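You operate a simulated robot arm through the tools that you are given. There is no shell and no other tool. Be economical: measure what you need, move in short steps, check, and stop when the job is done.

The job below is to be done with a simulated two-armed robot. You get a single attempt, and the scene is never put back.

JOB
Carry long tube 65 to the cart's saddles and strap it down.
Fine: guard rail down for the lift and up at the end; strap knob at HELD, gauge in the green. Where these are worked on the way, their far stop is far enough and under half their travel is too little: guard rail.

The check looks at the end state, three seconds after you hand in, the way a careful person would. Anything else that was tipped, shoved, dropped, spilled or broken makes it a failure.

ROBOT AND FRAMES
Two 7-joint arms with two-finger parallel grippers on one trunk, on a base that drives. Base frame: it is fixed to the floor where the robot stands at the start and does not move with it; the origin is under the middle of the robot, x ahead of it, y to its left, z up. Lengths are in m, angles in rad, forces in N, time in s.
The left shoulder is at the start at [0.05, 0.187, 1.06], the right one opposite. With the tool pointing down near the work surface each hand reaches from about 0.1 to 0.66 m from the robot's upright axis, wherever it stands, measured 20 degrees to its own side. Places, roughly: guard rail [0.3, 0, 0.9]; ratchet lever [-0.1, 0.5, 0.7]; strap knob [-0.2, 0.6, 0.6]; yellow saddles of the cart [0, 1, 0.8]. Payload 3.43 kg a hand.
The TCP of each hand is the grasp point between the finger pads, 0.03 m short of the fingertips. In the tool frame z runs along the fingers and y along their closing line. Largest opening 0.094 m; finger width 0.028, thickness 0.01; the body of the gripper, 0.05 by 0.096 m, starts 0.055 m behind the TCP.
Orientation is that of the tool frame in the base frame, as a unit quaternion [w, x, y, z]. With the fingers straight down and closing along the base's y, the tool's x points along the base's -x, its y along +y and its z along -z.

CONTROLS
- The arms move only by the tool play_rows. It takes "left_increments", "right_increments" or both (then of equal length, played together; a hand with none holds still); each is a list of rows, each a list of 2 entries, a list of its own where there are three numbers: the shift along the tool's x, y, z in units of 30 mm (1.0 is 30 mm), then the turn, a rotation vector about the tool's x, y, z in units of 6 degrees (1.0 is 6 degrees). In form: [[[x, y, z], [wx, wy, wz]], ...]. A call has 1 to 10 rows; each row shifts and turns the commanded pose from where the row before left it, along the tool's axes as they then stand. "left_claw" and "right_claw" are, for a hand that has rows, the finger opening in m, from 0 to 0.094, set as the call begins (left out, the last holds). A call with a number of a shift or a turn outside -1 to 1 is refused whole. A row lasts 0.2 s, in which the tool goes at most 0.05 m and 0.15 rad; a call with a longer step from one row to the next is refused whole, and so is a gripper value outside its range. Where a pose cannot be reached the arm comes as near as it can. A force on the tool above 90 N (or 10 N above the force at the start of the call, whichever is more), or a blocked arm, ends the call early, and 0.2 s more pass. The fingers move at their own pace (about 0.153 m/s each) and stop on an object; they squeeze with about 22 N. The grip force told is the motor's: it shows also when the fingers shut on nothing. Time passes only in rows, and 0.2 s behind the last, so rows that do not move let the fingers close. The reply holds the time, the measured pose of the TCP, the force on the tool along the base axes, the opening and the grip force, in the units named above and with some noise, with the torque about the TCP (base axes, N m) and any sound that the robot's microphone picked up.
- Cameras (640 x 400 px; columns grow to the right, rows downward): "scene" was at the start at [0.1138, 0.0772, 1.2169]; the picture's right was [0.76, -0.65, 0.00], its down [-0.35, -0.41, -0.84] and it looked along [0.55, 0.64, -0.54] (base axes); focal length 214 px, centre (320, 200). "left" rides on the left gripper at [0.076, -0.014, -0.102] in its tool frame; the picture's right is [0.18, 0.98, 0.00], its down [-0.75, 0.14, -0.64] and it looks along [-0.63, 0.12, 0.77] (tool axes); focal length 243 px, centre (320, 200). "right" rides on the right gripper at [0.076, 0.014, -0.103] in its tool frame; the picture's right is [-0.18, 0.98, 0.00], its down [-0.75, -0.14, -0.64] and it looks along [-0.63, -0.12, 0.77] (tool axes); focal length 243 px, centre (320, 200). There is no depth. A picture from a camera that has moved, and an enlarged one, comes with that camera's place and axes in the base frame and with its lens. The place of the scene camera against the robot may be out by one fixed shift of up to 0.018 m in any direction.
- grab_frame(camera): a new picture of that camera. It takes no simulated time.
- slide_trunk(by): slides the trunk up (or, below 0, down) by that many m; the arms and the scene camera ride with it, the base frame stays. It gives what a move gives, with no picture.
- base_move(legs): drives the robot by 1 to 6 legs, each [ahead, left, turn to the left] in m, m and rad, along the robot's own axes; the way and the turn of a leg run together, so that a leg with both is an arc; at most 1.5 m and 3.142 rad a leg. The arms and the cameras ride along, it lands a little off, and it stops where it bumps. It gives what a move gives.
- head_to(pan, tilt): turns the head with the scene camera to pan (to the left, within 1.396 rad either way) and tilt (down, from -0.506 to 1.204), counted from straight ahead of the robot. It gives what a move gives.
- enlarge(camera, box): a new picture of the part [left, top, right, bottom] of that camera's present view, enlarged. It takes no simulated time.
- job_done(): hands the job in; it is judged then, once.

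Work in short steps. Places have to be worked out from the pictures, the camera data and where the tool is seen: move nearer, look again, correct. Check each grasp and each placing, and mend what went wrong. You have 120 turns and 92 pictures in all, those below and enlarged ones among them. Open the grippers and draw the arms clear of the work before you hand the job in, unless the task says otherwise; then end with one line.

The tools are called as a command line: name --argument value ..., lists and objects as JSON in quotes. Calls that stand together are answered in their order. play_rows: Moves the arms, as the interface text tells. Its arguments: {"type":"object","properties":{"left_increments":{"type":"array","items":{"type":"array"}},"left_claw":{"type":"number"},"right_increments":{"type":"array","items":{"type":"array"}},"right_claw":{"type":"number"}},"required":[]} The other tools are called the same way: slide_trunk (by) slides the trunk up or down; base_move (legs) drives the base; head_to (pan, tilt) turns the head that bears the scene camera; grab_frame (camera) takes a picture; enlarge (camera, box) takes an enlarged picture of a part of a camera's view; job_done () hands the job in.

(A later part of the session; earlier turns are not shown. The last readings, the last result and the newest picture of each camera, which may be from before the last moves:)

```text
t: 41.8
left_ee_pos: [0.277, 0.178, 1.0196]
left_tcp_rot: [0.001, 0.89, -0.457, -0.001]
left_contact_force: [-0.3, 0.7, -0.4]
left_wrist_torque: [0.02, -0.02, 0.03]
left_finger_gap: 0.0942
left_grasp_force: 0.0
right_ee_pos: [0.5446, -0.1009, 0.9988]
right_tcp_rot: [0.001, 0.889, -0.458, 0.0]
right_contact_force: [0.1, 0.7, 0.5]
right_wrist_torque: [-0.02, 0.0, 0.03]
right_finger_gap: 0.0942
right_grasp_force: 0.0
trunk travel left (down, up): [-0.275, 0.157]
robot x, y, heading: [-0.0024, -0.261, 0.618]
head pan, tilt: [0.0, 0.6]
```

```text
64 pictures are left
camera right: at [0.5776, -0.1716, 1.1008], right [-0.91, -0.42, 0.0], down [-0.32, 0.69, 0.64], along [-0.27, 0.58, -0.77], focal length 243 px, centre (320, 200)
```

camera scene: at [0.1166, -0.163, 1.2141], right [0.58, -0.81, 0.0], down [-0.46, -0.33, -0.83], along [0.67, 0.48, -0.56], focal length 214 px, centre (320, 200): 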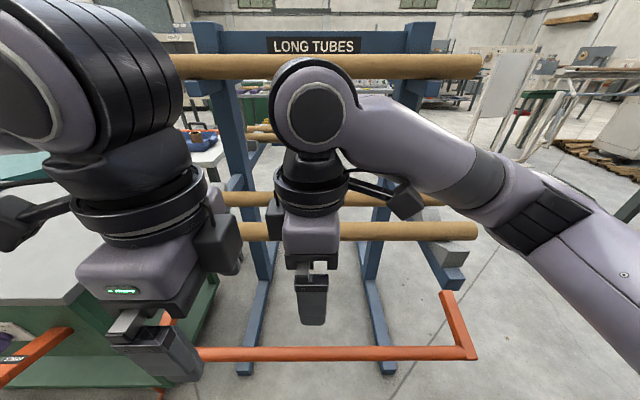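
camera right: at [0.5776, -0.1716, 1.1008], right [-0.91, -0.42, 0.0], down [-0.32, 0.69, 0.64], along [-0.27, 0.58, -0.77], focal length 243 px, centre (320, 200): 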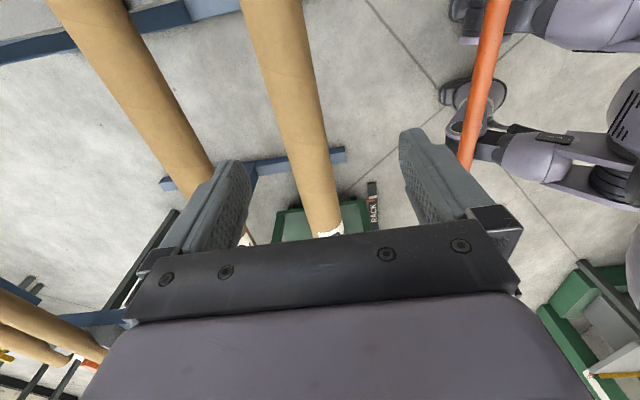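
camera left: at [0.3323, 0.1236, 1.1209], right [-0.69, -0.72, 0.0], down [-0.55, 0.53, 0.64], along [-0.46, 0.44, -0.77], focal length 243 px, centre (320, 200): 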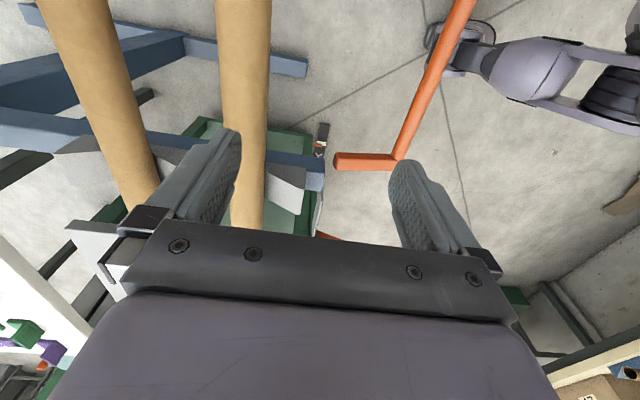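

Tube 65 is at n≈.412 at both hands. I shift sideways onto it, descend most of the way, and check.

play_rows --left_increments '[[[0, -0.9, 0], [0, 0, 0]], [[0, -0.9, 0], [0, 0, 0]], [[0, -0.95, 0], [0, 0, 0]], [[0, 0, 0.9], [0, 0, 0]], [[0, 0, 0.9], [0, 0, 0]], [[0, 0, 0.9], [0, 0, 0]], [[0, 0, 0.9], [0, 0, 0]]]' --right_increments '[[[0, -0.3, 0], [0, 0, 0]], [[0, -0.3, 0], [0, 0, 0]], [[0, -0.3, 0], [0, 0, 0]], [[0, 0, 0.7], [0, 0, 0]], [[0, 0, 0.7], [0, 0, 0]], [[0, 0, 0.7], [0, 0, 0]], [[0, 0, 0.7], [0, 0, 0]]]'

grab_frame --camera "left"

grab_frame --camera "right"

```text
t: 43.4
left_ee_pos: [0.2861, 0.2294, 0.9045]
left_tcp_rot: [-0.001, 0.889, -0.458, 0.002]
left_contact_force: [-1.1, 0.3, -0.7]
left_wrist_torque: [0.02, -0.01, 0.0]
left_finger_gap: 0.094
left_grasp_force: 0.0
left hand out of reach, approached as far as the arm can: row 1, 2, 3, 7
right_ee_pos: [0.567, -0.0888, 0.9151]
right_tcp_rot: [0.0, 0.889, -0.458, -0.001]
right_contact_force: [0.0, 0.6, -0.2]
right_wrist_torque: [0.0, -0.02, -0.03]
right_finger_gap: 0.0937
right_grasp_force: 0.0
trunk travel left (down, up): [-0.275, 0.157]
robot x, y, heading: [0.0007, -0.2586, 0.621]
head pan, tilt: [0.0, 0.6]
```

```text
63 pictures are left
camera left: at [0.3424, 0.1756, 1.0063], right [-0.69, -0.72, 0.0], down [-0.55, 0.53, 0.64], along [-0.46, 0.44, -0.77], focal length 243 px, centre (320, 200)
```

left: 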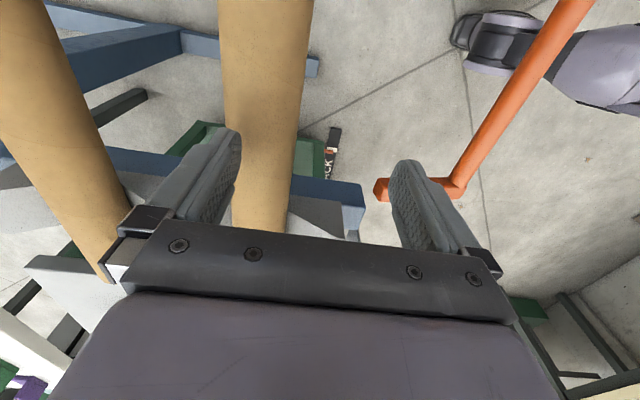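

```text
62 pictures are left
camera right: at [0.5997, -0.1588, 1.0166], right [-0.91, -0.42, 0.0], down [-0.32, 0.69, 0.64], along [-0.27, 0.58, -0.77], focal length 243 px, centre (320, 200)
```

right: 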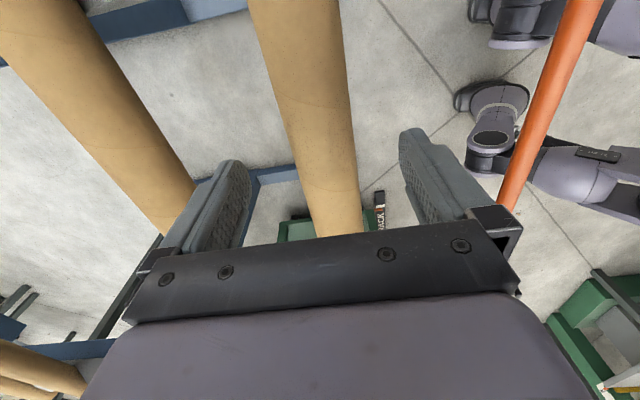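

The left hand stopped short higher up (n=.366). Fingertips are still above the tube, so I retry the shift at this lower height.

play_rows --left_increments '[[[0.3, -0.5, 0], [0, 0, 0]], [[0.3, -0.5, 0], [0, 0, 0]], [[0.2, -0.5, 0], [0, 0, 0]]]'

```text
t: 44.2
left_ee_pos: [0.2881, 0.2314, 0.9093]
left_tcp_rot: [0.0, 0.889, -0.457, 0.0]
left_contact_force: [-0.5, 0.4, -0.4]
left_wrist_torque: [-0.01, 0.0, -0.01]
left_finger_gap: 0.094
left_grasp_force: 0.0
left hand out of reach, approached as far as the arm can: row 1, 2, 3
right_ee_pos: [0.5669, -0.0879, 0.9141]
right_tcp_rot: [0.0, 0.889, -0.457, -0.001]
right_contact_force: [0.8, 0.7, 0.2]
right_wrist_torque: [0.01, 0.01, 0.02]
right_finger_gap: 0.0938
right_grasp_force: 0.1
trunk travel left (down, up): [-0.275, 0.157]
robot x, y, heading: [0.0052, -0.2574, 0.615]
head pan, tilt: [0.0, 0.6]
```

The left arm seems caught in a poor elbow posture; the right arm reached its mirrored spot after turning at the robot's centreline. I'll bring the left hand back to the centreline, turn it there to the mirrored orientation (x=+u), and come back.

play_rows --left_increments '[[[0, 0, -1], [0, 0, 0]], [[0, 0, -1], [0, 0, 0]], [[0, 0, -1], [0, 0, 0]], [[0, 1, 0], [0, 0, 0]], [[0, 1, 0], [0, 0, 0]], [[0, 1, 0], [0, 0, 0]], [[0, 1, 0], [0, 0, 0]], [[0, 1, 0], [0, 0, 0]], [[0, 1, 0], [0, 0, 0]]]'

play_rows --left_increments '[[[0.8, 0, 0], [0, 0, 1]], [[0.8, 0, 0], [0, 0, 1]], [[0.8, 0.1, 0], [0, 0, 1]], [[0.8, 0.2, 0], [0, 0, 1]], [[0.6, 0.2, 0], [0, 0, 1]], [[0.6, 0.2, 0], [0, 0, 1]], [[0.6, 0.3, 0], [0, 0, 1]], [[0.6, 0.3, 0], [0, 0, 1]]]'

```text
t: 46.2
left_ee_pos: [0.1406, 0.1271, 0.9982]
left_tcp_rot: [0.0, 0.889, -0.457, 0.0]
left_contact_force: [0.3, -0.2, -0.6]
left_wrist_torque: [0.05, -0.03, -0.03]
left_finger_gap: 0.094
left_grasp_force: 0.0
right_ee_pos: [0.5662, -0.0884, 0.9149]
right_tcp_rot: [0.0, 0.889, -0.457, -0.001]
right_contact_force: [0.3, 0.1, 0.1]
right_wrist_torque: [0.02, -0.01, 0.0]
right_finger_gap: 0.0942
right_grasp_force: 0.0
trunk travel left (down, up): [-0.275, 0.157]
robot x, y, heading: [-0.0049, -0.2553, 0.626]
head pan, tilt: [0.0, 0.6]
```

```text
t: 48.0
left_ee_pos: [0.1605, -0.0086, 1.0173]
left_tcp_rot: [-0.001, -0.625, 0.78, -0.001]
left_contact_force: [0.2, 0.3, -0.9]
left_wrist_torque: [0.01, 0.02, 0.05]
left_finger_gap: 0.094
left_grasp_force: 0.1
left hand out of reach, approached as far as the arm can: row 7, 8
right_ee_pos: [0.5668, -0.0895, 0.9142]
right_tcp_rot: [-0.001, 0.889, -0.458, 0.0]
right_contact_force: [0.8, 0.1, -0.5]
right_wrist_torque: [0.01, -0.01, 0.01]
right_finger_gap: 0.0941
right_grasp_force: 0.0
trunk travel left (down, up): [-0.275, 0.157]
robot x, y, heading: [-0.0015, -0.2631, 0.62]
head pan, tilt: [0.0, 0.6]
```

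play_rows --left_increments '[[[0, 0, 0], [0, 0, 1]], [[0, 0, 0], [0, 0, 1]], [[0, 0, 0], [0, 0, 1]], [[0, 0, 0], [0, 0, 1]], [[0, 0, 0], [0, 0, 1]], [[0, 0, 0], [0, 0, 1]], [[0, 0, 0], [0, 0, 1]]]'

play_rows --left_increments '[[[-0.7, 0, 0.1], [0, 0, 0]], [[-0.7, 0, 0.1], [0, 0, 0]], [[-0.7, 0, 0], [0, 0, 0]], [[0, -0.8, 0], [0, 0, 0]], [[0, -0.8, 0], [0, 0, 0]], [[0, -0.8, 0], [0, 0, 0]]]'

```text
t: 49.6
left_ee_pos: [0.1591, -0.0086, 1.0148]
left_tcp_rot: [-0.001, -0.304, 0.953, 0.0]
left_contact_force: [-0.6, -0.1, 0.0]
left_wrist_torque: [0.02, -0.03, -0.01]
left_finger_gap: 0.0941
left_grasp_force: 0.1
right_ee_pos: [0.5669, -0.0886, 0.9142]
right_tcp_rot: [0.0, 0.889, -0.457, -0.001]
right_contact_force: [0.3, -0.2, 0.4]
right_wrist_torque: [-0.01, -0.01, -0.01]
right_finger_gap: 0.0943
right_grasp_force: 0.0
trunk travel left (down, up): [-0.275, 0.157]
robot x, y, heading: [0.0017, -0.2584, 0.622]
head pan, tilt: [0.0, 0.6]
```

```text
t: 51.0
left_ee_pos: [0.1963, 0.023, 1.0113]
left_tcp_rot: [0.001, -0.305, 0.952, 0.0]
left_contact_force: [-0.4, -0.3, 0.5]
left_wrist_torque: [0.01, -0.01, 0.0]
left_finger_gap: 0.0939
left_grasp_force: 0.1
left hand out of reach, approached as far as the arm can: row 2, 3, 4, 5, 6
right_ee_pos: [0.5668, -0.0891, 0.9143]
right_tcp_rot: [0.0, 0.889, -0.458, -0.001]
right_contact_force: [-0.5, 0.5, 0.1]
right_wrist_torque: [-0.03, 0.01, 0.01]
right_finger_gap: 0.0941
right_grasp_force: 0.1
trunk travel left (down, up): [-0.275, 0.157]
robot x, y, heading: [-0.0017, -0.2591, 0.618]
head pan, tilt: [0.0, 0.6]
```

head_to --pan 0.6 --tilt 0.3

grab_frame --camera "scene"

```text
t: 52.0
left_ee_pos: [0.1979, 0.0228, 1.0118]
left_tcp_rot: [-0.001, -0.305, 0.952, 0.0]
left_contact_force: [-0.1, -0.6, 0.6]
left_wrist_torque: [0.0, 0.04, 0.01]
left_finger_gap: 0.0938
left_grasp_force: 0.0
right_ee_pos: [0.567, -0.0893, 0.913]
right_tcp_rot: [-0.001, 0.89, -0.457, -0.001]
right_contact_force: [-0.7, 0.2, 0.1]
right_wrist_torque: [-0.01, 0.03, 0.0]
right_finger_gap: 0.0941
right_grasp_force: 0.2
trunk travel left (down, up): [-0.275, 0.157]
robot x, y, heading: [-0.0004, -0.2578, 0.619]
head pan, tilt: [0.6, 0.3]
```

```text
61 pictures are left
camera scene: at [0.0768, -0.1267, 1.2416], right [0.94, -0.34, 0.0], down [-0.1, -0.28, -0.96], along [0.33, 0.9, -0.3], focal length 214 px, centre (320, 200)
```

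scene: 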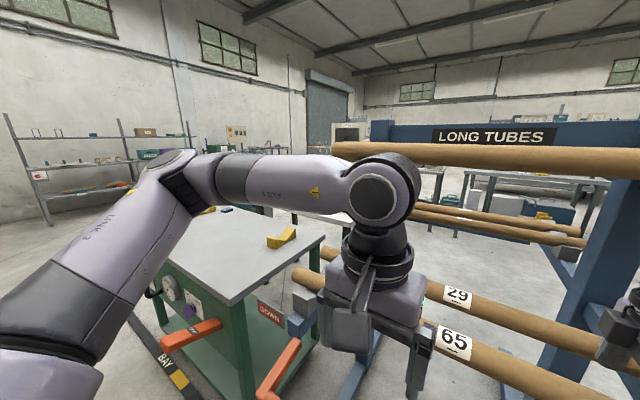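

play_rows --left_increments '[[[0, 1, 0], [0, 0, 0]], [[0, 1, 0], [0, 0, 0]], [[0, 1, 0], [0, 0, 0]], [[0, 1, 0], [0, 0, 0]], [[0, 1, 0], [0, 0, 0]]]'

play_rows --left_increments '[[[-1, 0, 0], [0, 0, 0]], [[-1, 0, 0], [0, 0, 0]], [[-1, 0, 0], [0, 0, 0]], [[-1, 0, 0], [0, 0, 0]], [[-1, 0, 0], [0, 0, 0]]]'

```text
t: 53.2
left_ee_pos: [0.1078, 0.1445, 1.011]
left_tcp_rot: [-0.001, -0.305, 0.952, 0.0]
left_contact_force: [-0.2, 0.1, -0.7]
left_wrist_torque: [-0.01, 0.03, 0.04]
left_finger_gap: 0.0942
left_grasp_force: 0.0
right_ee_pos: [0.5656, -0.0889, 0.9142]
right_tcp_rot: [0.001, 0.889, -0.458, 0.001]
right_contact_force: [-0.1, 0.1, -0.1]
right_wrist_torque: [0.02, -0.02, 0.02]
right_finger_gap: 0.0943
right_grasp_force: 0.1
trunk travel left (down, up): [-0.275, 0.157]
robot x, y, heading: [0.0002, -0.2574, 0.622]
head pan, tilt: [0.6, 0.3]
```

```text
t: 54.4
left_ee_pos: [0.231, 0.2331, 1.0123]
left_tcp_rot: [0.0, -0.306, 0.952, 0.0]
left_contact_force: [0.3, -0.7, -0.3]
left_wrist_torque: [0.02, 0.04, 0.0]
left_finger_gap: 0.0941
left_grasp_force: 0.1
right_ee_pos: [0.5678, -0.0886, 0.9143]
right_tcp_rot: [0.0, 0.89, -0.457, 0.0]
right_contact_force: [-0.1, 0.2, 0.2]
right_wrist_torque: [0.04, 0.01, 0.02]
right_finger_gap: 0.094
right_grasp_force: 0.0
trunk travel left (down, up): [-0.275, 0.157]
robot x, y, heading: [0.0015, -0.2569, 0.618]
head pan, tilt: [0.6, 0.3]
```

Here it moves freely. I continue forward above the tube and turn there.

play_rows --left_increments '[[[-0.8, 0, 0], [0, 0, 0]], [[-0.8, 0, 0], [0, 0, 0]], [[-0.8, 0, 0], [0, 0, 0]], [[-0.5, 0, 0], [0, 0, 0]]]'

play_rows --left_increments '[[[0, 0, 0], [0, 0, 1]], [[0, 0, 0], [0, 0, 1]], [[0, 0, 0], [0, 0, 1]], [[0, 0, 0], [0, 0, 1]], [[0, 0, 0], [0, 0, 1]]]'

```text
t: 55.4
left_ee_pos: [0.2857, 0.277, 1.0103]
left_tcp_rot: [0.0, -0.306, 0.952, 0.0]
left_contact_force: [-0.1, 0.1, -0.7]
left_wrist_torque: [0.03, 0.0, 0.0]
left_finger_gap: 0.094
left_grasp_force: 0.0
left hand out of reach, approached as far as the arm can: row 4
right_ee_pos: [0.5671, -0.0897, 0.9131]
right_tcp_rot: [-0.001, 0.89, -0.457, -0.001]
right_contact_force: [0.1, -1.3, 0.2]
right_wrist_torque: [0.03, -0.04, 0.01]
right_finger_gap: 0.0941
right_grasp_force: 0.1
trunk travel left (down, up): [-0.275, 0.157]
robot x, y, heading: [0.0008, -0.2566, 0.62]
head pan, tilt: [0.6, 0.3]
```

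```text
t: 56.6
left_ee_pos: [0.2764, 0.2506, 1.0079]
left_tcp_rot: [0.0, -0.049, 0.999, 0.001]
left_contact_force: [0.2, -0.4, -0.3]
left_wrist_torque: [0.05, 0.03, -0.03]
left_finger_gap: 0.0938
left_grasp_force: 0.1
left hand out of reach, approached as far as the arm can: row 5
right_ee_pos: [0.5668, -0.0902, 0.9137]
right_tcp_rot: [-0.001, 0.889, -0.457, -0.001]
right_contact_force: [0.2, 0.1, 0.0]
right_wrist_torque: [-0.02, 0.04, -0.04]
right_finger_gap: 0.0938
right_grasp_force: 0.0
trunk travel left (down, up): [-0.275, 0.157]
robot x, y, heading: [-0.0025, -0.2581, 0.619]
head pan, tilt: [0.6, 0.3]
```

The left arm is at its reach limit at this height. Raising the trunk gives a better working height, so I raise it 0.12 m, finish turning the left hand nearer in, and retry.

slide_trunk --by 0.12

play_rows --left_increments '[[[0, 0, 0.9], [0, 0, 0]], [[0, 0, 0.9], [0, 0, 0]], [[0, 0, 0.9], [0, 0, 0]], [[0, 0, 0.9], [0, 0, 0]], [[0, 0, 0], [0, 0, 1]], [[0, 0, 0], [0, 0, 1]], [[0, 0, 0], [0, 0, 1]]]'

```text
t: 58.1
left_ee_pos: [0.2755, 0.2504, 1.127]
left_tcp_rot: [0.0, -0.049, 0.999, 0.001]
left_contact_force: [-0.3, 0.0, -0.1]
left_wrist_torque: [0.02, 0.01, 0.02]
left_finger_gap: 0.0941
left_grasp_force: 0.1
right_ee_pos: [0.5683, -0.0892, 1.034]
right_tcp_rot: [0.0, 0.889, -0.457, 0.0]
right_contact_force: [-0.1, 0.1, -0.4]
right_wrist_torque: [-0.01, 0.04, 0.01]
right_finger_gap: 0.0938
right_grasp_force: 0.1
trunk travel left (down, up): [-0.395, 0.037]
robot x, y, heading: [-0.0022, -0.263, 0.621]
head pan, tilt: [0.6, 0.3]
```

```text
t: 59.7
left_ee_pos: [0.2451, 0.1751, 1.0192]
left_tcp_rot: [0.002, 0.104, 0.995, 0.003]
left_contact_force: [0.5, 0.0, -0.6]
left_wrist_torque: [0.0, -0.01, 0.01]
left_finger_gap: 0.094
left_grasp_force: 0.0
left hand out of reach, approached as far as the arm can: row 5, 6, 7
right_ee_pos: [0.5673, -0.0891, 1.0347]
right_tcp_rot: [0.0, 0.89, -0.457, -0.001]
right_contact_force: [0.4, -0.2, -0.1]
right_wrist_torque: [0.0, -0.01, 0.01]
right_finger_gap: 0.0937
right_grasp_force: 0.1
trunk travel left (down, up): [-0.395, 0.037]
robot x, y, heading: [-0.0026, -0.2551, 0.62]
head pan, tilt: [0.6, 0.3]
```

Turning this way pulls the arm in, so the other way (x=-u) is the better one for this arm. I turn back there with the raised trunk.

play_rows --left_increments '[[[0, 0, 0], [0, 0, -1]], [[0, 0, 0], [0, 0, -1]], [[0, 0, 0], [0, 0, -1]], [[0, 0, 0], [0, 0, -1]], [[0, 0, 0], [0, 0, -1]], [[0, 0, 0], [0, 0, -1]], [[0, 0, 0], [0, 0, -1]], [[0, 0, 0], [0, 0, -1]], [[0, 0, 0], [0, 0, -1]], [[0, 0, 0], [0, 0, -1]]]'

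play_rows --left_increments '[[[0, 0, 0], [0, 0, -1]], [[0, 0, 0], [0, 0, -1]], [[0, 0, 0], [0, 0, -1]], [[0, 0, 0], [0, 0, -1]], [[0, 0, 0], [0, 0, -1]], [[0, 0, 0], [0, 0, -1]], [[0, 0, 0], [0, 0, -1]], [[0, 0, 0], [0, 0, -1]], [[0, 0, 0], [0, 0, -1]], [[0, 0, 0], [0, 0, -1]]]'

play_rows --left_increments '[[[0, 0, 0], [0, 0, -1]], [[0, 0, 0], [0, 0, -1]], [[0, 0, 0], [0, 0, -0.9]], [[0, -0.9, 0], [0, 0, 0]], [[0, -0.9, 0], [0, 0, 0]], [[0, -0.9, 0], [0, 0, 0]]]'

```text
t: 61.9
left_ee_pos: [0.245, 0.1756, 1.0187]
left_tcp_rot: [0.001, -0.406, 0.914, 0.001]
left_contact_force: [-0.8, 0.8, 0.0]
left_wrist_torque: [0.01, 0.01, 0.03]
left_finger_gap: 0.0939
left_grasp_force: 0.0
right_ee_pos: [0.5668, -0.088, 1.0347]
right_tcp_rot: [-0.001, 0.889, -0.458, -0.002]
right_contact_force: [-0.4, 0.0, 0.7]
right_wrist_torque: [-0.04, -0.01, 0.02]
right_finger_gap: 0.0942
right_grasp_force: 0.1
trunk travel left (down, up): [-0.395, 0.037]
robot x, y, heading: [-0.0039, -0.2573, 0.615]
head pan, tilt: [0.6, 0.3]
```

```text
t: 64.1
left_ee_pos: [0.2449, 0.1758, 1.0194]
left_tcp_rot: [0.0, 0.808, -0.589, -0.001]
left_contact_force: [0.9, 0.3, -0.2]
left_wrist_torque: [-0.04, -0.03, 0.0]
left_finger_gap: 0.0941
left_grasp_force: 0.1
right_ee_pos: [0.5661, -0.089, 1.0354]
right_tcp_rot: [0.0, 0.89, -0.457, 0.0]
right_contact_force: [-0.4, 0.2, -0.6]
right_wrist_torque: [0.04, -0.01, 0.01]
right_finger_gap: 0.0941
right_grasp_force: 0.0
trunk travel left (down, up): [-0.395, 0.037]
robot x, y, heading: [-0.0002, -0.259, 0.623]
head pan, tilt: [0.6, 0.3]
```

```text
t: 65.5
left_ee_pos: [0.2869, 0.2242, 1.0255]
left_tcp_rot: [-0.002, 0.887, -0.461, 0.0]
left_contact_force: [0.2, -0.3, 0.5]
left_wrist_torque: [0.0, 0.04, 0.02]
left_finger_gap: 0.0941
left_grasp_force: 0.1
left hand out of reach, approached as far as the arm can: row 5, 6
right_ee_pos: [0.566, -0.0882, 1.035]
right_tcp_rot: [-0.001, 0.889, -0.457, -0.001]
right_contact_force: [-0.2, -1.0, 0.9]
right_wrist_torque: [0.01, 0.01, 0.01]
right_finger_gap: 0.0937
right_grasp_force: 0.1
trunk travel left (down, up): [-0.395, 0.037]
robot x, y, heading: [-0.0003, -0.2587, 0.623]
head pan, tilt: [0.6, 0.3]
```

It is still 5 cm short. I'll check the room between my body and the lowered rail before driving closer.

head_to --pan 0.0 --tilt 1.2

grab_frame --camera "scene"

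grab_frame --camera "right"

```text
t: 66.7
left_ee_pos: [0.2871, 0.2236, 1.0263]
left_tcp_rot: [-0.002, 0.888, -0.461, 0.001]
left_contact_force: [-0.6, -0.2, 0.5]
left_wrist_torque: [-0.01, 0.0, 0.0]
left_finger_gap: 0.094
left_grasp_force: 0.1
right_ee_pos: [0.5663, -0.0868, 1.0341]
right_tcp_rot: [0.0, 0.889, -0.458, -0.001]
right_contact_force: [0.5, 1.2, -0.8]
right_wrist_torque: [0.0, 0.0, 0.01]
right_finger_gap: 0.0941
right_grasp_force: 0.1
trunk travel left (down, up): [-0.395, 0.037]
robot x, y, heading: [0.0004, -0.258, 0.617]
head pan, tilt: [0.0, 1.201]
```

```text
60 pictures are left
camera scene: at [0.0902, -0.1818, 1.2896], right [0.58, -0.81, 0.0], down [-0.76, -0.54, -0.36], along [0.3, 0.21, -0.93], focal length 214 px, centre (320, 200)
```

scene: 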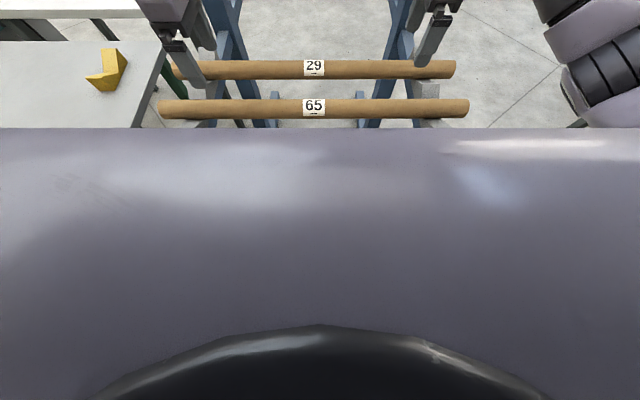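

```text
59 pictures are left
camera right: at [0.5996, -0.1588, 1.1368], right [-0.91, -0.42, 0.0], down [-0.32, 0.69, 0.64], along [-0.27, 0.58, -0.77], focal length 243 px, centre (320, 200)
```

right: 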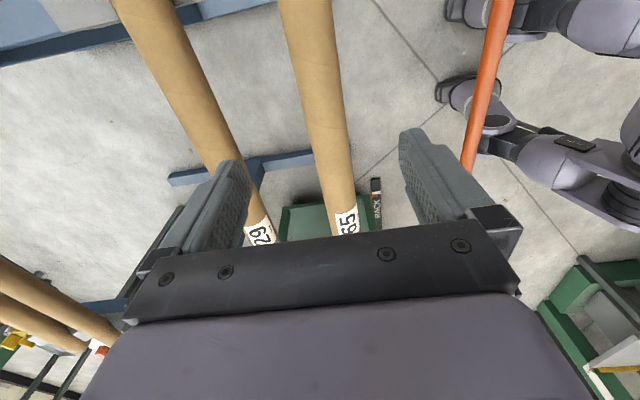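

There is ample room below the chest (the body at rail height is well behind n≈-.08). I pull the right hand back 8 cm and drive 8 cm ahead.

play_rows --right_increments '[[[0, 0.9, 0], [0, 0, 0]], [[0, 0.9, 0], [0, 0, 0]], [[0, 0.85, 0], [0, 0, 0]]]' --left_increments '[[[0, 0.4, 0], [0, 0, 0]], [[0, 0.4, 0], [0, 0, 0]], [[0, 0.3, 0], [0, 0, 0]]]'

base_move --legs '[[0.08, 0.0, 0.0]]'

grab_frame --camera "left"

grab_frame --camera "right"

```text
t: 67.5
left_ee_pos: [0.259, 0.2036, 1.0252]
left_tcp_rot: [-0.001, 0.887, -0.461, 0.001]
left_contact_force: [-0.6, -0.5, 0.1]
left_wrist_torque: [0.01, 0.0, -0.02]
left_finger_gap: 0.0939
left_grasp_force: 0.0
right_ee_pos: [0.5016, -0.1359, 1.0327]
right_tcp_rot: [0.0, 0.889, -0.458, -0.001]
right_contact_force: [0.4, 1.1, -0.3]
right_wrist_torque: [-0.01, -0.01, 0.0]
right_finger_gap: 0.0941
right_grasp_force: 0.1
trunk travel left (down, up): [-0.395, 0.037]
robot x, y, heading: [-0.0031, -0.2558, 0.621]
head pan, tilt: [0.0, 1.201]
```

```text
t: 68.5
left_ee_pos: [0.3241, 0.2513, 1.025]
left_tcp_rot: [0.0, 0.887, -0.461, 0.0]
left_contact_force: [0.9, 0.0, -0.2]
left_wrist_torque: [0.01, 0.04, 0.03]
left_finger_gap: 0.0939
left_grasp_force: 0.1
right_ee_pos: [0.5674, -0.0894, 1.0333]
right_tcp_rot: [0.001, 0.889, -0.458, -0.001]
right_contact_force: [-0.1, 0.1, -0.1]
right_wrist_torque: [-0.02, -0.01, 0.01]
right_finger_gap: 0.0942
right_grasp_force: 0.0
trunk travel left (down, up): [-0.395, 0.037]
robot x, y, heading: [0.0621, -0.2122, 0.624]
head pan, tilt: [0.0, 1.201]
```

```text
58 pictures are left
camera left: at [0.3797, 0.1966, 1.126], right [-0.7, -0.71, 0.0], down [-0.55, 0.54, 0.64], along [-0.46, 0.45, -0.77], focal length 243 px, centre (320, 200)
```

left: 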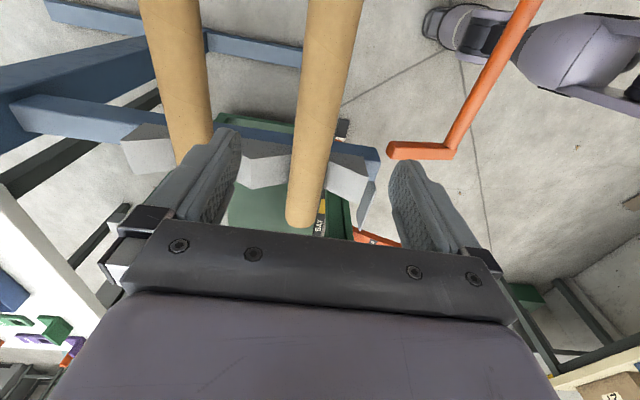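

```text
57 pictures are left
camera right: at [0.6002, -0.1594, 1.1356], right [-0.91, -0.42, 0.0], down [-0.32, 0.7, 0.64], along [-0.27, 0.58, -0.77], focal length 243 px, centre (320, 200)
```

right: 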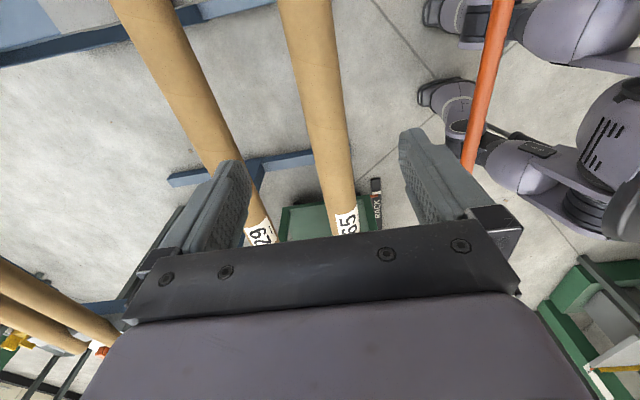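

Both TCPs are on the tube line (n≈.410). I descend straight to z≈.825.

play_rows --left_increments '[[[0.3, 0, 0.9], [0, 0, 0]], [[0.3, 0, 0.9], [0, 0, 0]], [[0, 0, 0.9], [0, 0, 0]], [[0, 0, 0.9], [0, 0, 0]]]' --right_increments '[[[0, 0.0, 0.95], [0, 0, 0]], [[0, 0, 0.95], [0, 0, 0]], [[0, 0, 0.95], [0, 0, 0]], [[0, 0, 0.95], [0, 0, 0]]]'

grab_frame --camera "left"

grab_frame --camera "right"

```text
t: 69.5
left_ee_pos: [0.3109, 0.2413, 0.9288]
left_tcp_rot: [-0.001, 0.887, -0.463, 0.0]
left_contact_force: [-0.8, 0.5, 0.1]
left_wrist_torque: [-0.02, 0.0, -0.01]
left_finger_gap: 0.0938
left_grasp_force: 0.1
left hand out of reach, approached as far as the arm can: row 2, 3, 4
right_ee_pos: [0.567, -0.0895, 0.9178]
right_tcp_rot: [0.0, 0.889, -0.458, 0.0]
right_contact_force: [0.4, -0.2, 0.4]
right_wrist_torque: [0.03, -0.01, 0.03]
right_finger_gap: 0.0939
right_grasp_force: 0.1
trunk travel left (down, up): [-0.395, 0.037]
robot x, y, heading: [0.0641, -0.2137, 0.62]
head pan, tilt: [0.0, 1.201]
```

```text
56 pictures are left
camera left: at [0.3662, 0.187, 1.031], right [-0.7, -0.71, 0.0], down [-0.55, 0.54, 0.64], along [-0.46, 0.45, -0.77], focal length 243 px, centre (320, 200)
```

left: 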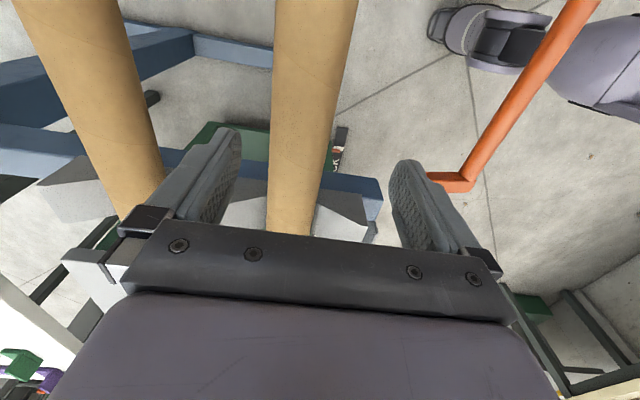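

```text
55 pictures are left
camera right: at [0.5995, -0.1595, 1.0217], right [-0.91, -0.42, 0.0], down [-0.32, 0.69, 0.64], along [-0.27, 0.58, -0.77], focal length 243 px, centre (320, 200)
```

right: 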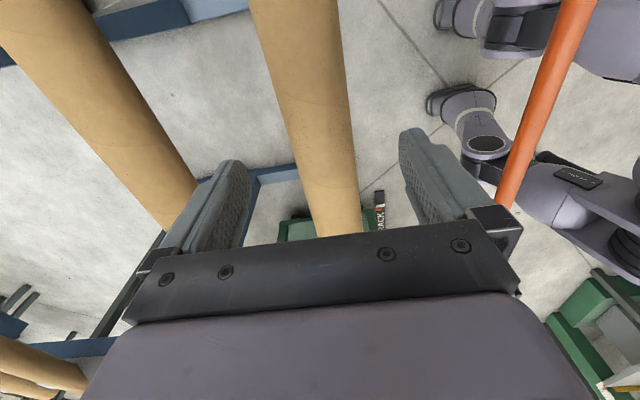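

The left hand's limit seems to be its wrist yaw. I'll park it clear and test a one-handed lift at the tube's middle with the right hand, which has full freedom; the force reading will show whether one hand is enough.

play_rows --left_increments '[[[-0.3, 0.3, -0.9], [0, 0, 0]], [[-0.3, 0.5, -0.9], [0, 0, 0]], [[0, 0.9, -0.9], [0, 0, 0]], [[0, 1, -0.5], [0, 0, 0]], [[0, 1, 0], [0, 0, 0]], [[0, 1, 0], [0, 0, 0]], [[0, 1, 0], [0, 0, 0]], [[0, 1, 0], [0, 0, 0]]]' --right_increments '[[[0, 0, -0.8], [0, 0, 0]], [[0, 0, 0], [0, 0, 0]], [[0, 0, 0], [0, 0, 0]], [[-0.8, 0, 0], [0, 0, 0]], [[-1, 0, 0], [0, 0, 0]], [[-1, 0, 0], [0, 0, 0]], [[-1, 0, 0], [0, 0, 0]], [[-1, 0, 0], [0, 0, 0]]]'

play_rows --left_increments '[[[-1, 0, 0], [0, 0, 0]], [[-1, 0, 0], [0, 0, 0]], [[-1, 0, 0], [0, 0, 0]]]' --right_increments '[[[-0.8, 0, 0], [0, 0, 0]], [[-0.8, 0, 0], [0, 0, 0]], [[0, 0, 0.7], [0, 0, 0]]]'

grab_frame --camera "right"

head_to --pan 0.0 --tilt 0.9

grab_frame --camera "scene"

```text
t: 71.3
left_ee_pos: [0.1396, 0.1398, 1.0252]
left_tcp_rot: [0.0, 0.887, -0.462, 0.0]
left_contact_force: [-1.4, -0.2, 0.8]
left_wrist_torque: [-0.01, 0.03, 0.02]
left_finger_gap: 0.0941
left_grasp_force: 0.0
left hand out of reach, approached as far as the arm can: row 8
right_ee_pos: [0.4837, 0.0305, 0.9438]
right_tcp_rot: [0.0, 0.889, -0.458, 0.0]
right_contact_force: [0.7, -0.3, 0.4]
right_wrist_torque: [0.03, -0.02, 0.0]
right_finger_gap: 0.0938
right_grasp_force: 0.0
trunk travel left (down, up): [-0.395, 0.037]
robot x, y, heading: [0.0632, -0.21, 0.621]
head pan, tilt: [0.0, 1.201]
```

```text
t: 72.1
left_ee_pos: [0.0877, 0.2151, 1.0239]
left_tcp_rot: [-0.002, 0.887, -0.462, 0.0]
left_contact_force: [0.7, 0.7, 0.0]
left_wrist_torque: [0.0, 0.02, -0.01]
left_finger_gap: 0.0941
left_grasp_force: 0.0
right_ee_pos: [0.455, 0.0676, 0.9215]
right_tcp_rot: [-0.001, 0.889, -0.458, 0.001]
right_contact_force: [0.8, 0.0, -0.4]
right_wrist_torque: [0.04, 0.03, 0.01]
right_finger_gap: 0.0941
right_grasp_force: 0.0
trunk travel left (down, up): [-0.395, 0.037]
robot x, y, heading: [0.0651, -0.2116, 0.619]
head pan, tilt: [0.0, 1.201]
```

```text
54 pictures are left
camera right: at [0.4875, -0.0024, 1.0245], right [-0.91, -0.42, 0.0], down [-0.32, 0.69, 0.64], along [-0.27, 0.58, -0.77], focal length 243 px, centre (320, 200)
```

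right: 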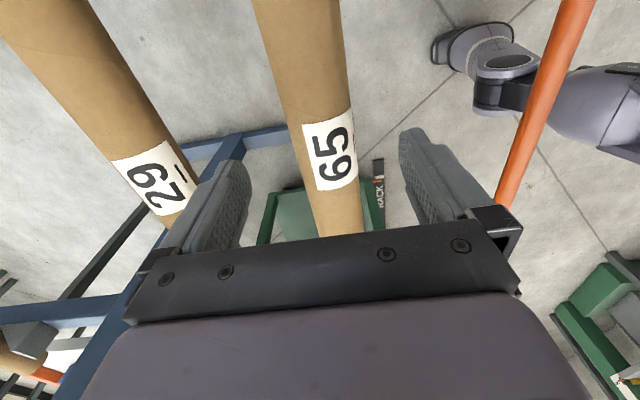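

```text
t: 72.9
left_ee_pos: [0.0885, 0.2145, 1.0243]
left_tcp_rot: [-0.001, 0.887, -0.461, 0.0]
left_contact_force: [0.2, -0.3, -0.5]
left_wrist_torque: [-0.01, -0.03, 0.0]
left_finger_gap: 0.0939
left_grasp_force: 0.2
right_ee_pos: [0.4557, 0.0669, 0.9217]
right_tcp_rot: [-0.001, 0.889, -0.458, -0.001]
right_contact_force: [0.3, 0.4, 0.0]
right_wrist_torque: [-0.01, 0.0, -0.01]
right_finger_gap: 0.0942
right_grasp_force: 0.0
trunk travel left (down, up): [-0.395, 0.037]
robot x, y, heading: [0.0622, -0.209, 0.623]
head pan, tilt: [0.0, 0.901]
```

```text
53 pictures are left
camera scene: at [0.1705, -0.1248, 1.3093], right [0.58, -0.81, 0.0], down [-0.64, -0.46, -0.62], along [0.51, 0.36, -0.78], focal length 214 px, centre (320, 200)
```

scene: 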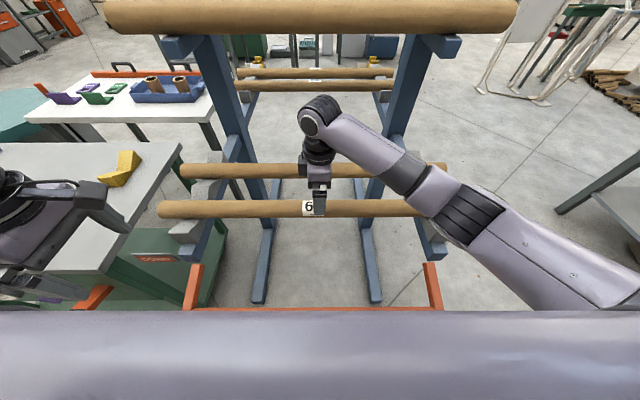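

The label (tube middle) is about 25 mm to my left of the hand. I shift there, descend to z≈.825 and close.

play_rows --right_increments '[[[-0.85, -0.05, 0], [0, 0, 0]], [[0, 0, 0.8], [0, 0, 0]], [[0, 0, 0.8], [0, 0, 0]], [[0, 0, 0.8], [0, 0, 0]], [[0, 0, 0.8], [0, 0, 0]]]'

play_rows --right_increments '[[[0, 0, 0], [0, 0, 0]], [[0, 0, 0], [0, 0, 0]], [[0, 0, 0], [0, 0, 0]]]' --right_claw 0.0

grab_frame --camera "right"

```text
t: 74.1
left_ee_pos: [0.0899, 0.2155, 1.0252]
left_tcp_rot: [-0.001, 0.887, -0.462, 0.0]
left_contact_force: [0.4, 0.5, 0.3]
left_wrist_torque: [0.0, -0.05, 0.01]
left_finger_gap: 0.0939
left_grasp_force: 0.0
right_ee_pos: [0.4417, 0.0898, 0.8278]
right_tcp_rot: [0.0, 0.889, -0.457, 0.0]
right_contact_force: [0.2, -0.4, -0.5]
right_wrist_torque: [-0.01, -0.02, -0.01]
right_finger_gap: 0.0943
right_grasp_force: 0.2
trunk travel left (down, up): [-0.395, 0.037]
robot x, y, heading: [0.0636, -0.2129, 0.62]
head pan, tilt: [0.0, 0.901]
```

```text
t: 74.9
left_ee_pos: [0.0882, 0.2142, 1.0256]
left_tcp_rot: [-0.001, 0.887, -0.462, 0.0]
left_contact_force: [0.1, 0.2, 0.3]
left_wrist_torque: [0.01, 0.03, -0.01]
left_finger_gap: 0.094
left_grasp_force: 0.2
right_ee_pos: [0.4401, 0.0899, 0.8287]
right_tcp_rot: [0.0, 0.889, -0.458, -0.001]
right_contact_force: [-3.3, -1.6, -0.4]
right_wrist_torque: [0.14, 0.08, 0.13]
right_finger_gap: 0.0537
right_grasp_force: 21.7
trunk travel left (down, up): [-0.395, 0.037]
robot x, y, heading: [0.0655, -0.2112, 0.614]
head pan, tilt: [0.0, 0.901]
```

```text
52 pictures are left
camera right: at [0.4736, 0.0186, 0.9304], right [-0.91, -0.42, 0.0], down [-0.32, 0.69, 0.64], along [-0.27, 0.58, -0.77], focal length 243 px, centre (320, 200)
```

right: 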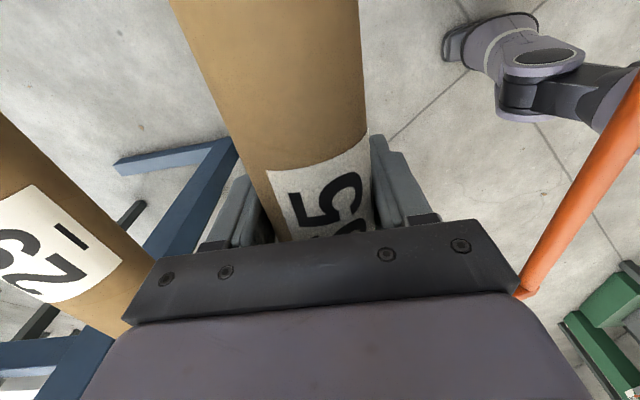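

Gripped (54 mm) on the label. A small 15 mm lift to feel the weight and balance.

play_rows --right_increments '[[[0, 0, -0.25], [0, 0, 0]], [[0, 0, -0.25], [0, 0, 0]], [[0, 0, -0.25], [0, 0, 0]], [[0, 0, 0], [0, 0, 0]], [[0, 0, 0], [0, 0, 0]]]'

grab_frame --camera "scene"

```text
t: 76.1
left_ee_pos: [0.0892, 0.2154, 1.0249]
left_tcp_rot: [0.0, 0.887, -0.462, 0.0]
left_contact_force: [-0.6, 0.0, 0.3]
left_wrist_torque: [0.03, -0.02, 0.0]
left_finger_gap: 0.0937
left_grasp_force: 0.0
right_ee_pos: [0.4416, 0.0882, 0.8496]
right_tcp_rot: [-0.001, 0.889, -0.457, 0.0]
right_contact_force: [-3.1, -3.1, 3.8]
right_wrist_torque: [-0.12, -0.05, 0.26]
right_finger_gap: 0.0518
right_grasp_force: 22.2
trunk travel left (down, up): [-0.395, 0.037]
robot x, y, heading: [0.0618, -0.2105, 0.621]
head pan, tilt: [0.0, 0.901]
```

```text
51 pictures are left
camera scene: at [0.1699, -0.1253, 1.3095], right [0.58, -0.81, 0.0], down [-0.64, -0.45, -0.62], along [0.51, 0.36, -0.78], focal length 214 px, centre (320, 200)
```

scene: 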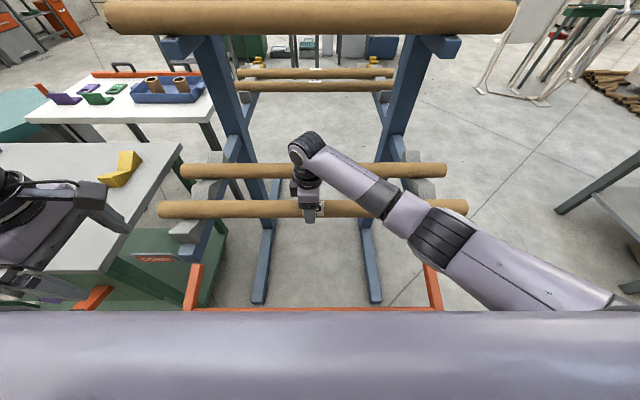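

grab_frame --camera "right"

enlarge --camera "scene" --box '[150, 150, 310, 250]'

```text
50 pictures are left
camera right: at [0.4731, 0.0178, 0.9531], right [-0.91, -0.42, 0.0], down [-0.32, 0.69, 0.64], along [-0.27, 0.58, -0.77], focal length 243 px, centre (320, 200)
```

right: 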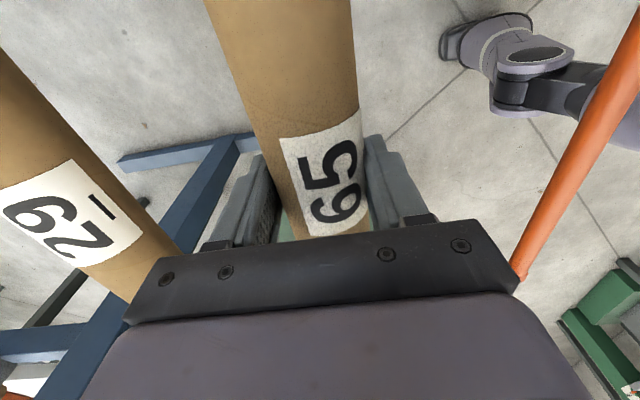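

```text
4.00 times, centred on (230, 200) of scene
camera zoom: at [0.1699, -0.1253, 1.3095], right [0.58, -0.81, 0.0], down [-0.64, -0.45, -0.62], along [0.51, 0.36, -0.78], focal length 858 px, centre (680, 200)
```

zoom: 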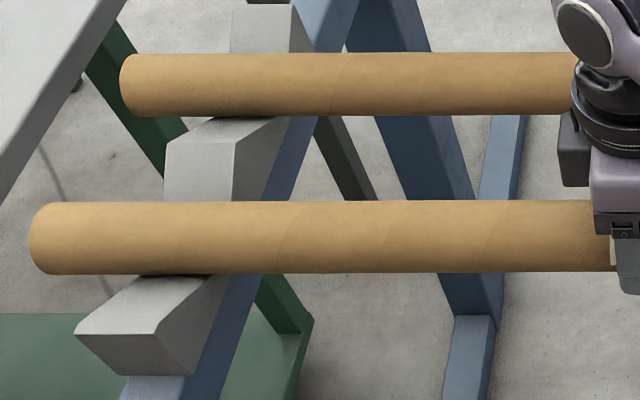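

The tube slipped in the fingers rather than lifting. I'll regrip lower and lift with readings during the motion to learn the weight.

play_rows --right_increments '[[[0, 0, 0], [0, 0, 0]], [[0, 0, 0.6], [0, 0, 0]], [[0, 0, 0.6], [0, 0, 0]]]' --right_claw 0.09

play_rows --right_increments '[[[0, 0, 0], [0, 0, 0]], [[0, 0, 0], [0, 0, 0]], [[0, 0, 0], [0, 0, 0]], [[0, 0, 0], [0, 0, 0]]]' --right_claw 0.0

play_rows --right_increments '[[[0, 0, -0.15], [0, 0, 0]], [[0, 0, -0.15], [0, 0, 0]]]'

play_rows --right_increments '[[[0, 0, -0.15], [0, 0, 0]], [[0, 0, -0.15], [0, 0, 0]]]'

```text
t: 76.9
left_ee_pos: [0.0892, 0.215, 1.0246]
left_tcp_rot: [-0.001, 0.887, -0.462, 0.0]
left_contact_force: [-0.8, -0.7, 0.8]
left_wrist_torque: [0.01, -0.03, 0.01]
left_finger_gap: 0.0939
left_grasp_force: 0.0
right_ee_pos: [0.4427, 0.0876, 0.8132]
right_tcp_rot: [-0.001, 0.889, -0.458, -0.001]
right_contact_force: [0.1, -0.3, -1.1]
right_wrist_torque: [0.0, 0.0, -0.02]
right_finger_gap: 0.09
right_grasp_force: 0.0
trunk travel left (down, up): [-0.395, 0.037]
robot x, y, heading: [0.0638, -0.2124, 0.623]
head pan, tilt: [0.0, 0.901]
```

```text
t: 77.9
left_ee_pos: [0.0881, 0.2151, 1.025]
left_tcp_rot: [-0.001, 0.887, -0.462, 0.0]
left_contact_force: [0.9, 0.2, 0.3]
left_wrist_torque: [0.01, 0.01, -0.01]
left_finger_gap: 0.0944
left_grasp_force: 0.0
right_ee_pos: [0.4424, 0.0885, 0.8142]
right_tcp_rot: [0.0, 0.889, -0.458, -0.001]
right_contact_force: [-2.3, -1.7, 0.1]
right_wrist_torque: [0.09, 0.0, 0.12]
right_finger_gap: 0.0542
right_grasp_force: 22.2
trunk travel left (down, up): [-0.395, 0.037]
robot x, y, heading: [0.0623, -0.2124, 0.621]
head pan, tilt: [0.0, 0.901]
```

```text
t: 78.5
left_ee_pos: [0.0884, 0.2151, 1.0241]
left_tcp_rot: [0.0, 0.887, -0.461, 0.001]
left_contact_force: [1.2, -0.4, -0.2]
left_wrist_torque: [0.0, -0.04, -0.01]
left_finger_gap: 0.0941
left_grasp_force: 0.1
right_ee_pos: [0.4418, 0.0895, 0.8216]
right_tcp_rot: [0.0, 0.889, -0.458, 0.0]
right_contact_force: [0.0, -0.5, -2.5]
right_wrist_torque: [0.03, 0.02, 0.0]
right_finger_gap: 0.054
right_grasp_force: 21.8
trunk travel left (down, up): [-0.395, 0.037]
robot x, y, heading: [0.0622, -0.2117, 0.619]
head pan, tilt: [0.0, 0.901]
```

```text
t: 79.1
left_ee_pos: [0.0883, 0.2144, 1.025]
left_tcp_rot: [0.0, 0.887, -0.462, 0.0]
left_contact_force: [0.5, -0.1, 0.3]
left_wrist_torque: [0.01, 0.02, 0.0]
left_finger_gap: 0.094
left_grasp_force: 0.0
right_ee_pos: [0.442, 0.0894, 0.8323]
right_tcp_rot: [-0.001, 0.889, -0.458, -0.001]
right_contact_force: [0.7, -0.2, -2.7]
right_wrist_torque: [0.0, 0.01, 0.02]
right_finger_gap: 0.0541
right_grasp_force: 22.0
trunk travel left (down, up): [-0.395, 0.037]
robot x, y, heading: [0.0638, -0.2119, 0.624]
head pan, tilt: [0.0, 0.901]
```

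grab_frame --camera "right"

enlarge --camera "scene" --box '[150, 150, 310, 250]'

```text
48 pictures are left
camera right: at [0.4736, 0.0182, 0.9344], right [-0.91, -0.42, 0.0], down [-0.32, 0.7, 0.64], along [-0.27, 0.58, -0.77], focal length 243 px, centre (320, 200)
```

right: 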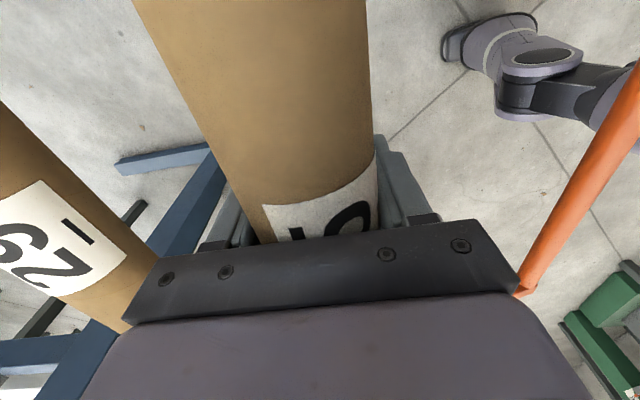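

```text
4.00 times, centred on (230, 200) of scene
camera zoom: at [0.1707, -0.1247, 1.3093], right [0.58, -0.81, 0.0], down [-0.64, -0.45, -0.62], along [0.51, 0.36, -0.78], focal length 858 px, centre (680, 200)
```

zoom: 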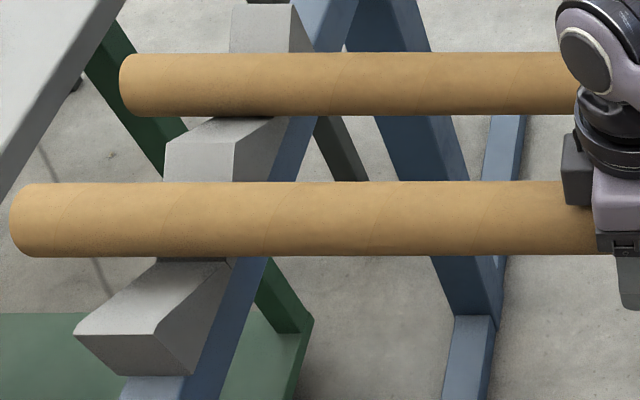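

The tube is fully off its blocks, level, and weighs only about 0.3 kg, so one hand carries it. I lift 8 cm more, back away 0.12 m, and check.

play_rows --right_increments '[[[0, 0, -0.4], [0, 0, 0]], [[0, 0, -0.6], [0, 0, 0]], [[0, 0, -0.6], [0, 0, 0]], [[0, 0, -0.6], [0, 0, 0]], [[0, 0, -0.6], [0, 0, 0]]]'

base_move --legs '[[-0.12, 0.0, 0.0]]'

head_to --pan 0.5 --tilt 0.75

grab_frame --camera "scene"

```text
t: 80.3
left_ee_pos: [0.0879, 0.2143, 1.0258]
left_tcp_rot: [-0.001, 0.887, -0.462, 0.0]
left_contact_force: [-0.8, -0.6, -0.7]
left_wrist_torque: [-0.02, 0.01, 0.0]
left_finger_gap: 0.0939
left_grasp_force: 0.1
right_ee_pos: [0.4433, 0.089, 0.9163]
right_tcp_rot: [-0.001, 0.889, -0.458, 0.0]
right_contact_force: [0.4, 0.7, -2.8]
right_wrist_torque: [0.01, 0.04, 0.02]
right_finger_gap: 0.0539
right_grasp_force: 22.3
trunk travel left (down, up): [-0.395, 0.037]
robot x, y, heading: [0.0634, -0.2104, 0.616]
head pan, tilt: [0.0, 0.901]
```

```text
t: 81.6
left_ee_pos: [-0.0089, 0.1448, 1.0248]
left_tcp_rot: [0.0, 0.887, -0.462, 0.0]
left_contact_force: [0.0, 0.4, 1.1]
left_wrist_torque: [0.0, -0.01, 0.0]
left_finger_gap: 0.0939
left_grasp_force: 0.0
right_ee_pos: [0.3447, 0.0201, 0.9164]
right_tcp_rot: [-0.001, 0.889, -0.458, -0.001]
right_contact_force: [0.5, -1.2, -2.3]
right_wrist_torque: [-0.01, -0.02, -0.05]
right_finger_gap: 0.0538
right_grasp_force: 22.0
trunk travel left (down, up): [-0.395, 0.037]
robot x, y, heading: [-0.0275, -0.2811, 0.617]
head pan, tilt: [0.0, 0.901]
```

```text
t: 82.5
left_ee_pos: [-0.0079, 0.1462, 1.0247]
left_tcp_rot: [-0.001, 0.887, -0.462, 0.0]
left_contact_force: [0.2, -0.4, 0.0]
left_wrist_torque: [0.01, 0.0, -0.04]
left_finger_gap: 0.094
left_grasp_force: 0.0
right_ee_pos: [0.345, 0.0206, 0.9147]
right_tcp_rot: [-0.001, 0.889, -0.458, 0.0]
right_contact_force: [-0.2, 0.0, -2.9]
right_wrist_torque: [0.05, 0.02, -0.02]
right_finger_gap: 0.0539
right_grasp_force: 22.0
trunk travel left (down, up): [-0.395, 0.037]
robot x, y, heading: [-0.0354, -0.281, 0.621]
head pan, tilt: [0.499, 0.75]
```

```text
46 pictures are left
camera scene: at [0.0487, -0.163, 1.3212], right [0.9, -0.44, 0.0], down [-0.3, -0.61, -0.73], along [0.32, 0.66, -0.68], focal length 214 px, centre (320, 200)
```

scene: 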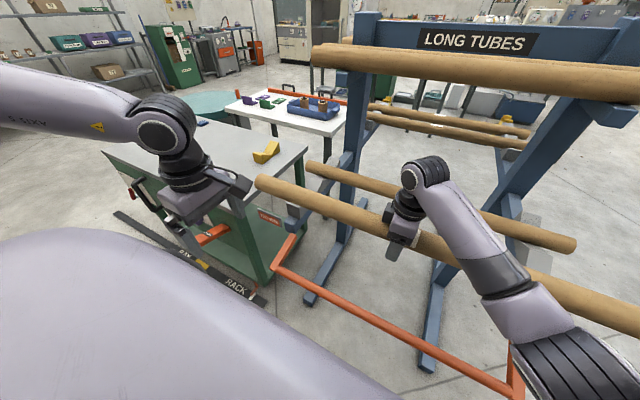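

The tube hangs level in the right hand. I drive left along the cart 0.6 m first, then look.

base_move --legs '[[0.0, 0.6, 0.0]]'

grab_frame --camera "scene"

```text
t: 88.3
left_ee_pos: [-0.3549, 0.6392, 1.0237]
left_tcp_rot: [-0.001, 0.886, -0.463, 0.0]
left_contact_force: [-0.2, 0.9, -0.3]
left_wrist_torque: [0.01, -0.01, 0.0]
left_finger_gap: 0.0941
left_grasp_force: 0.0
right_ee_pos: [-0.0032, 0.5117, 0.9145]
right_tcp_rot: [0.0, 0.888, -0.46, 0.0]
right_contact_force: [0.9, 0.4, -2.3]
right_wrist_torque: [0.02, 0.0, -0.02]
right_finger_gap: 0.054
right_grasp_force: 22.6
trunk travel left (down, up): [-0.395, 0.037]
robot x, y, heading: [-0.3816, 0.215, 0.613]
head pan, tilt: [0.499, 0.75]
```

```text
45 pictures are left
camera scene: at [-0.3008, 0.3305, 1.3212], right [0.9, -0.44, 0.0], down [-0.3, -0.61, -0.73], along [0.32, 0.66, -0.68], focal length 214 px, centre (320, 200)
```

scene: 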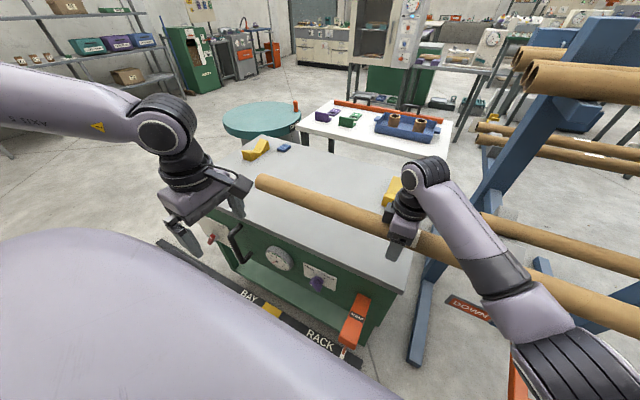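

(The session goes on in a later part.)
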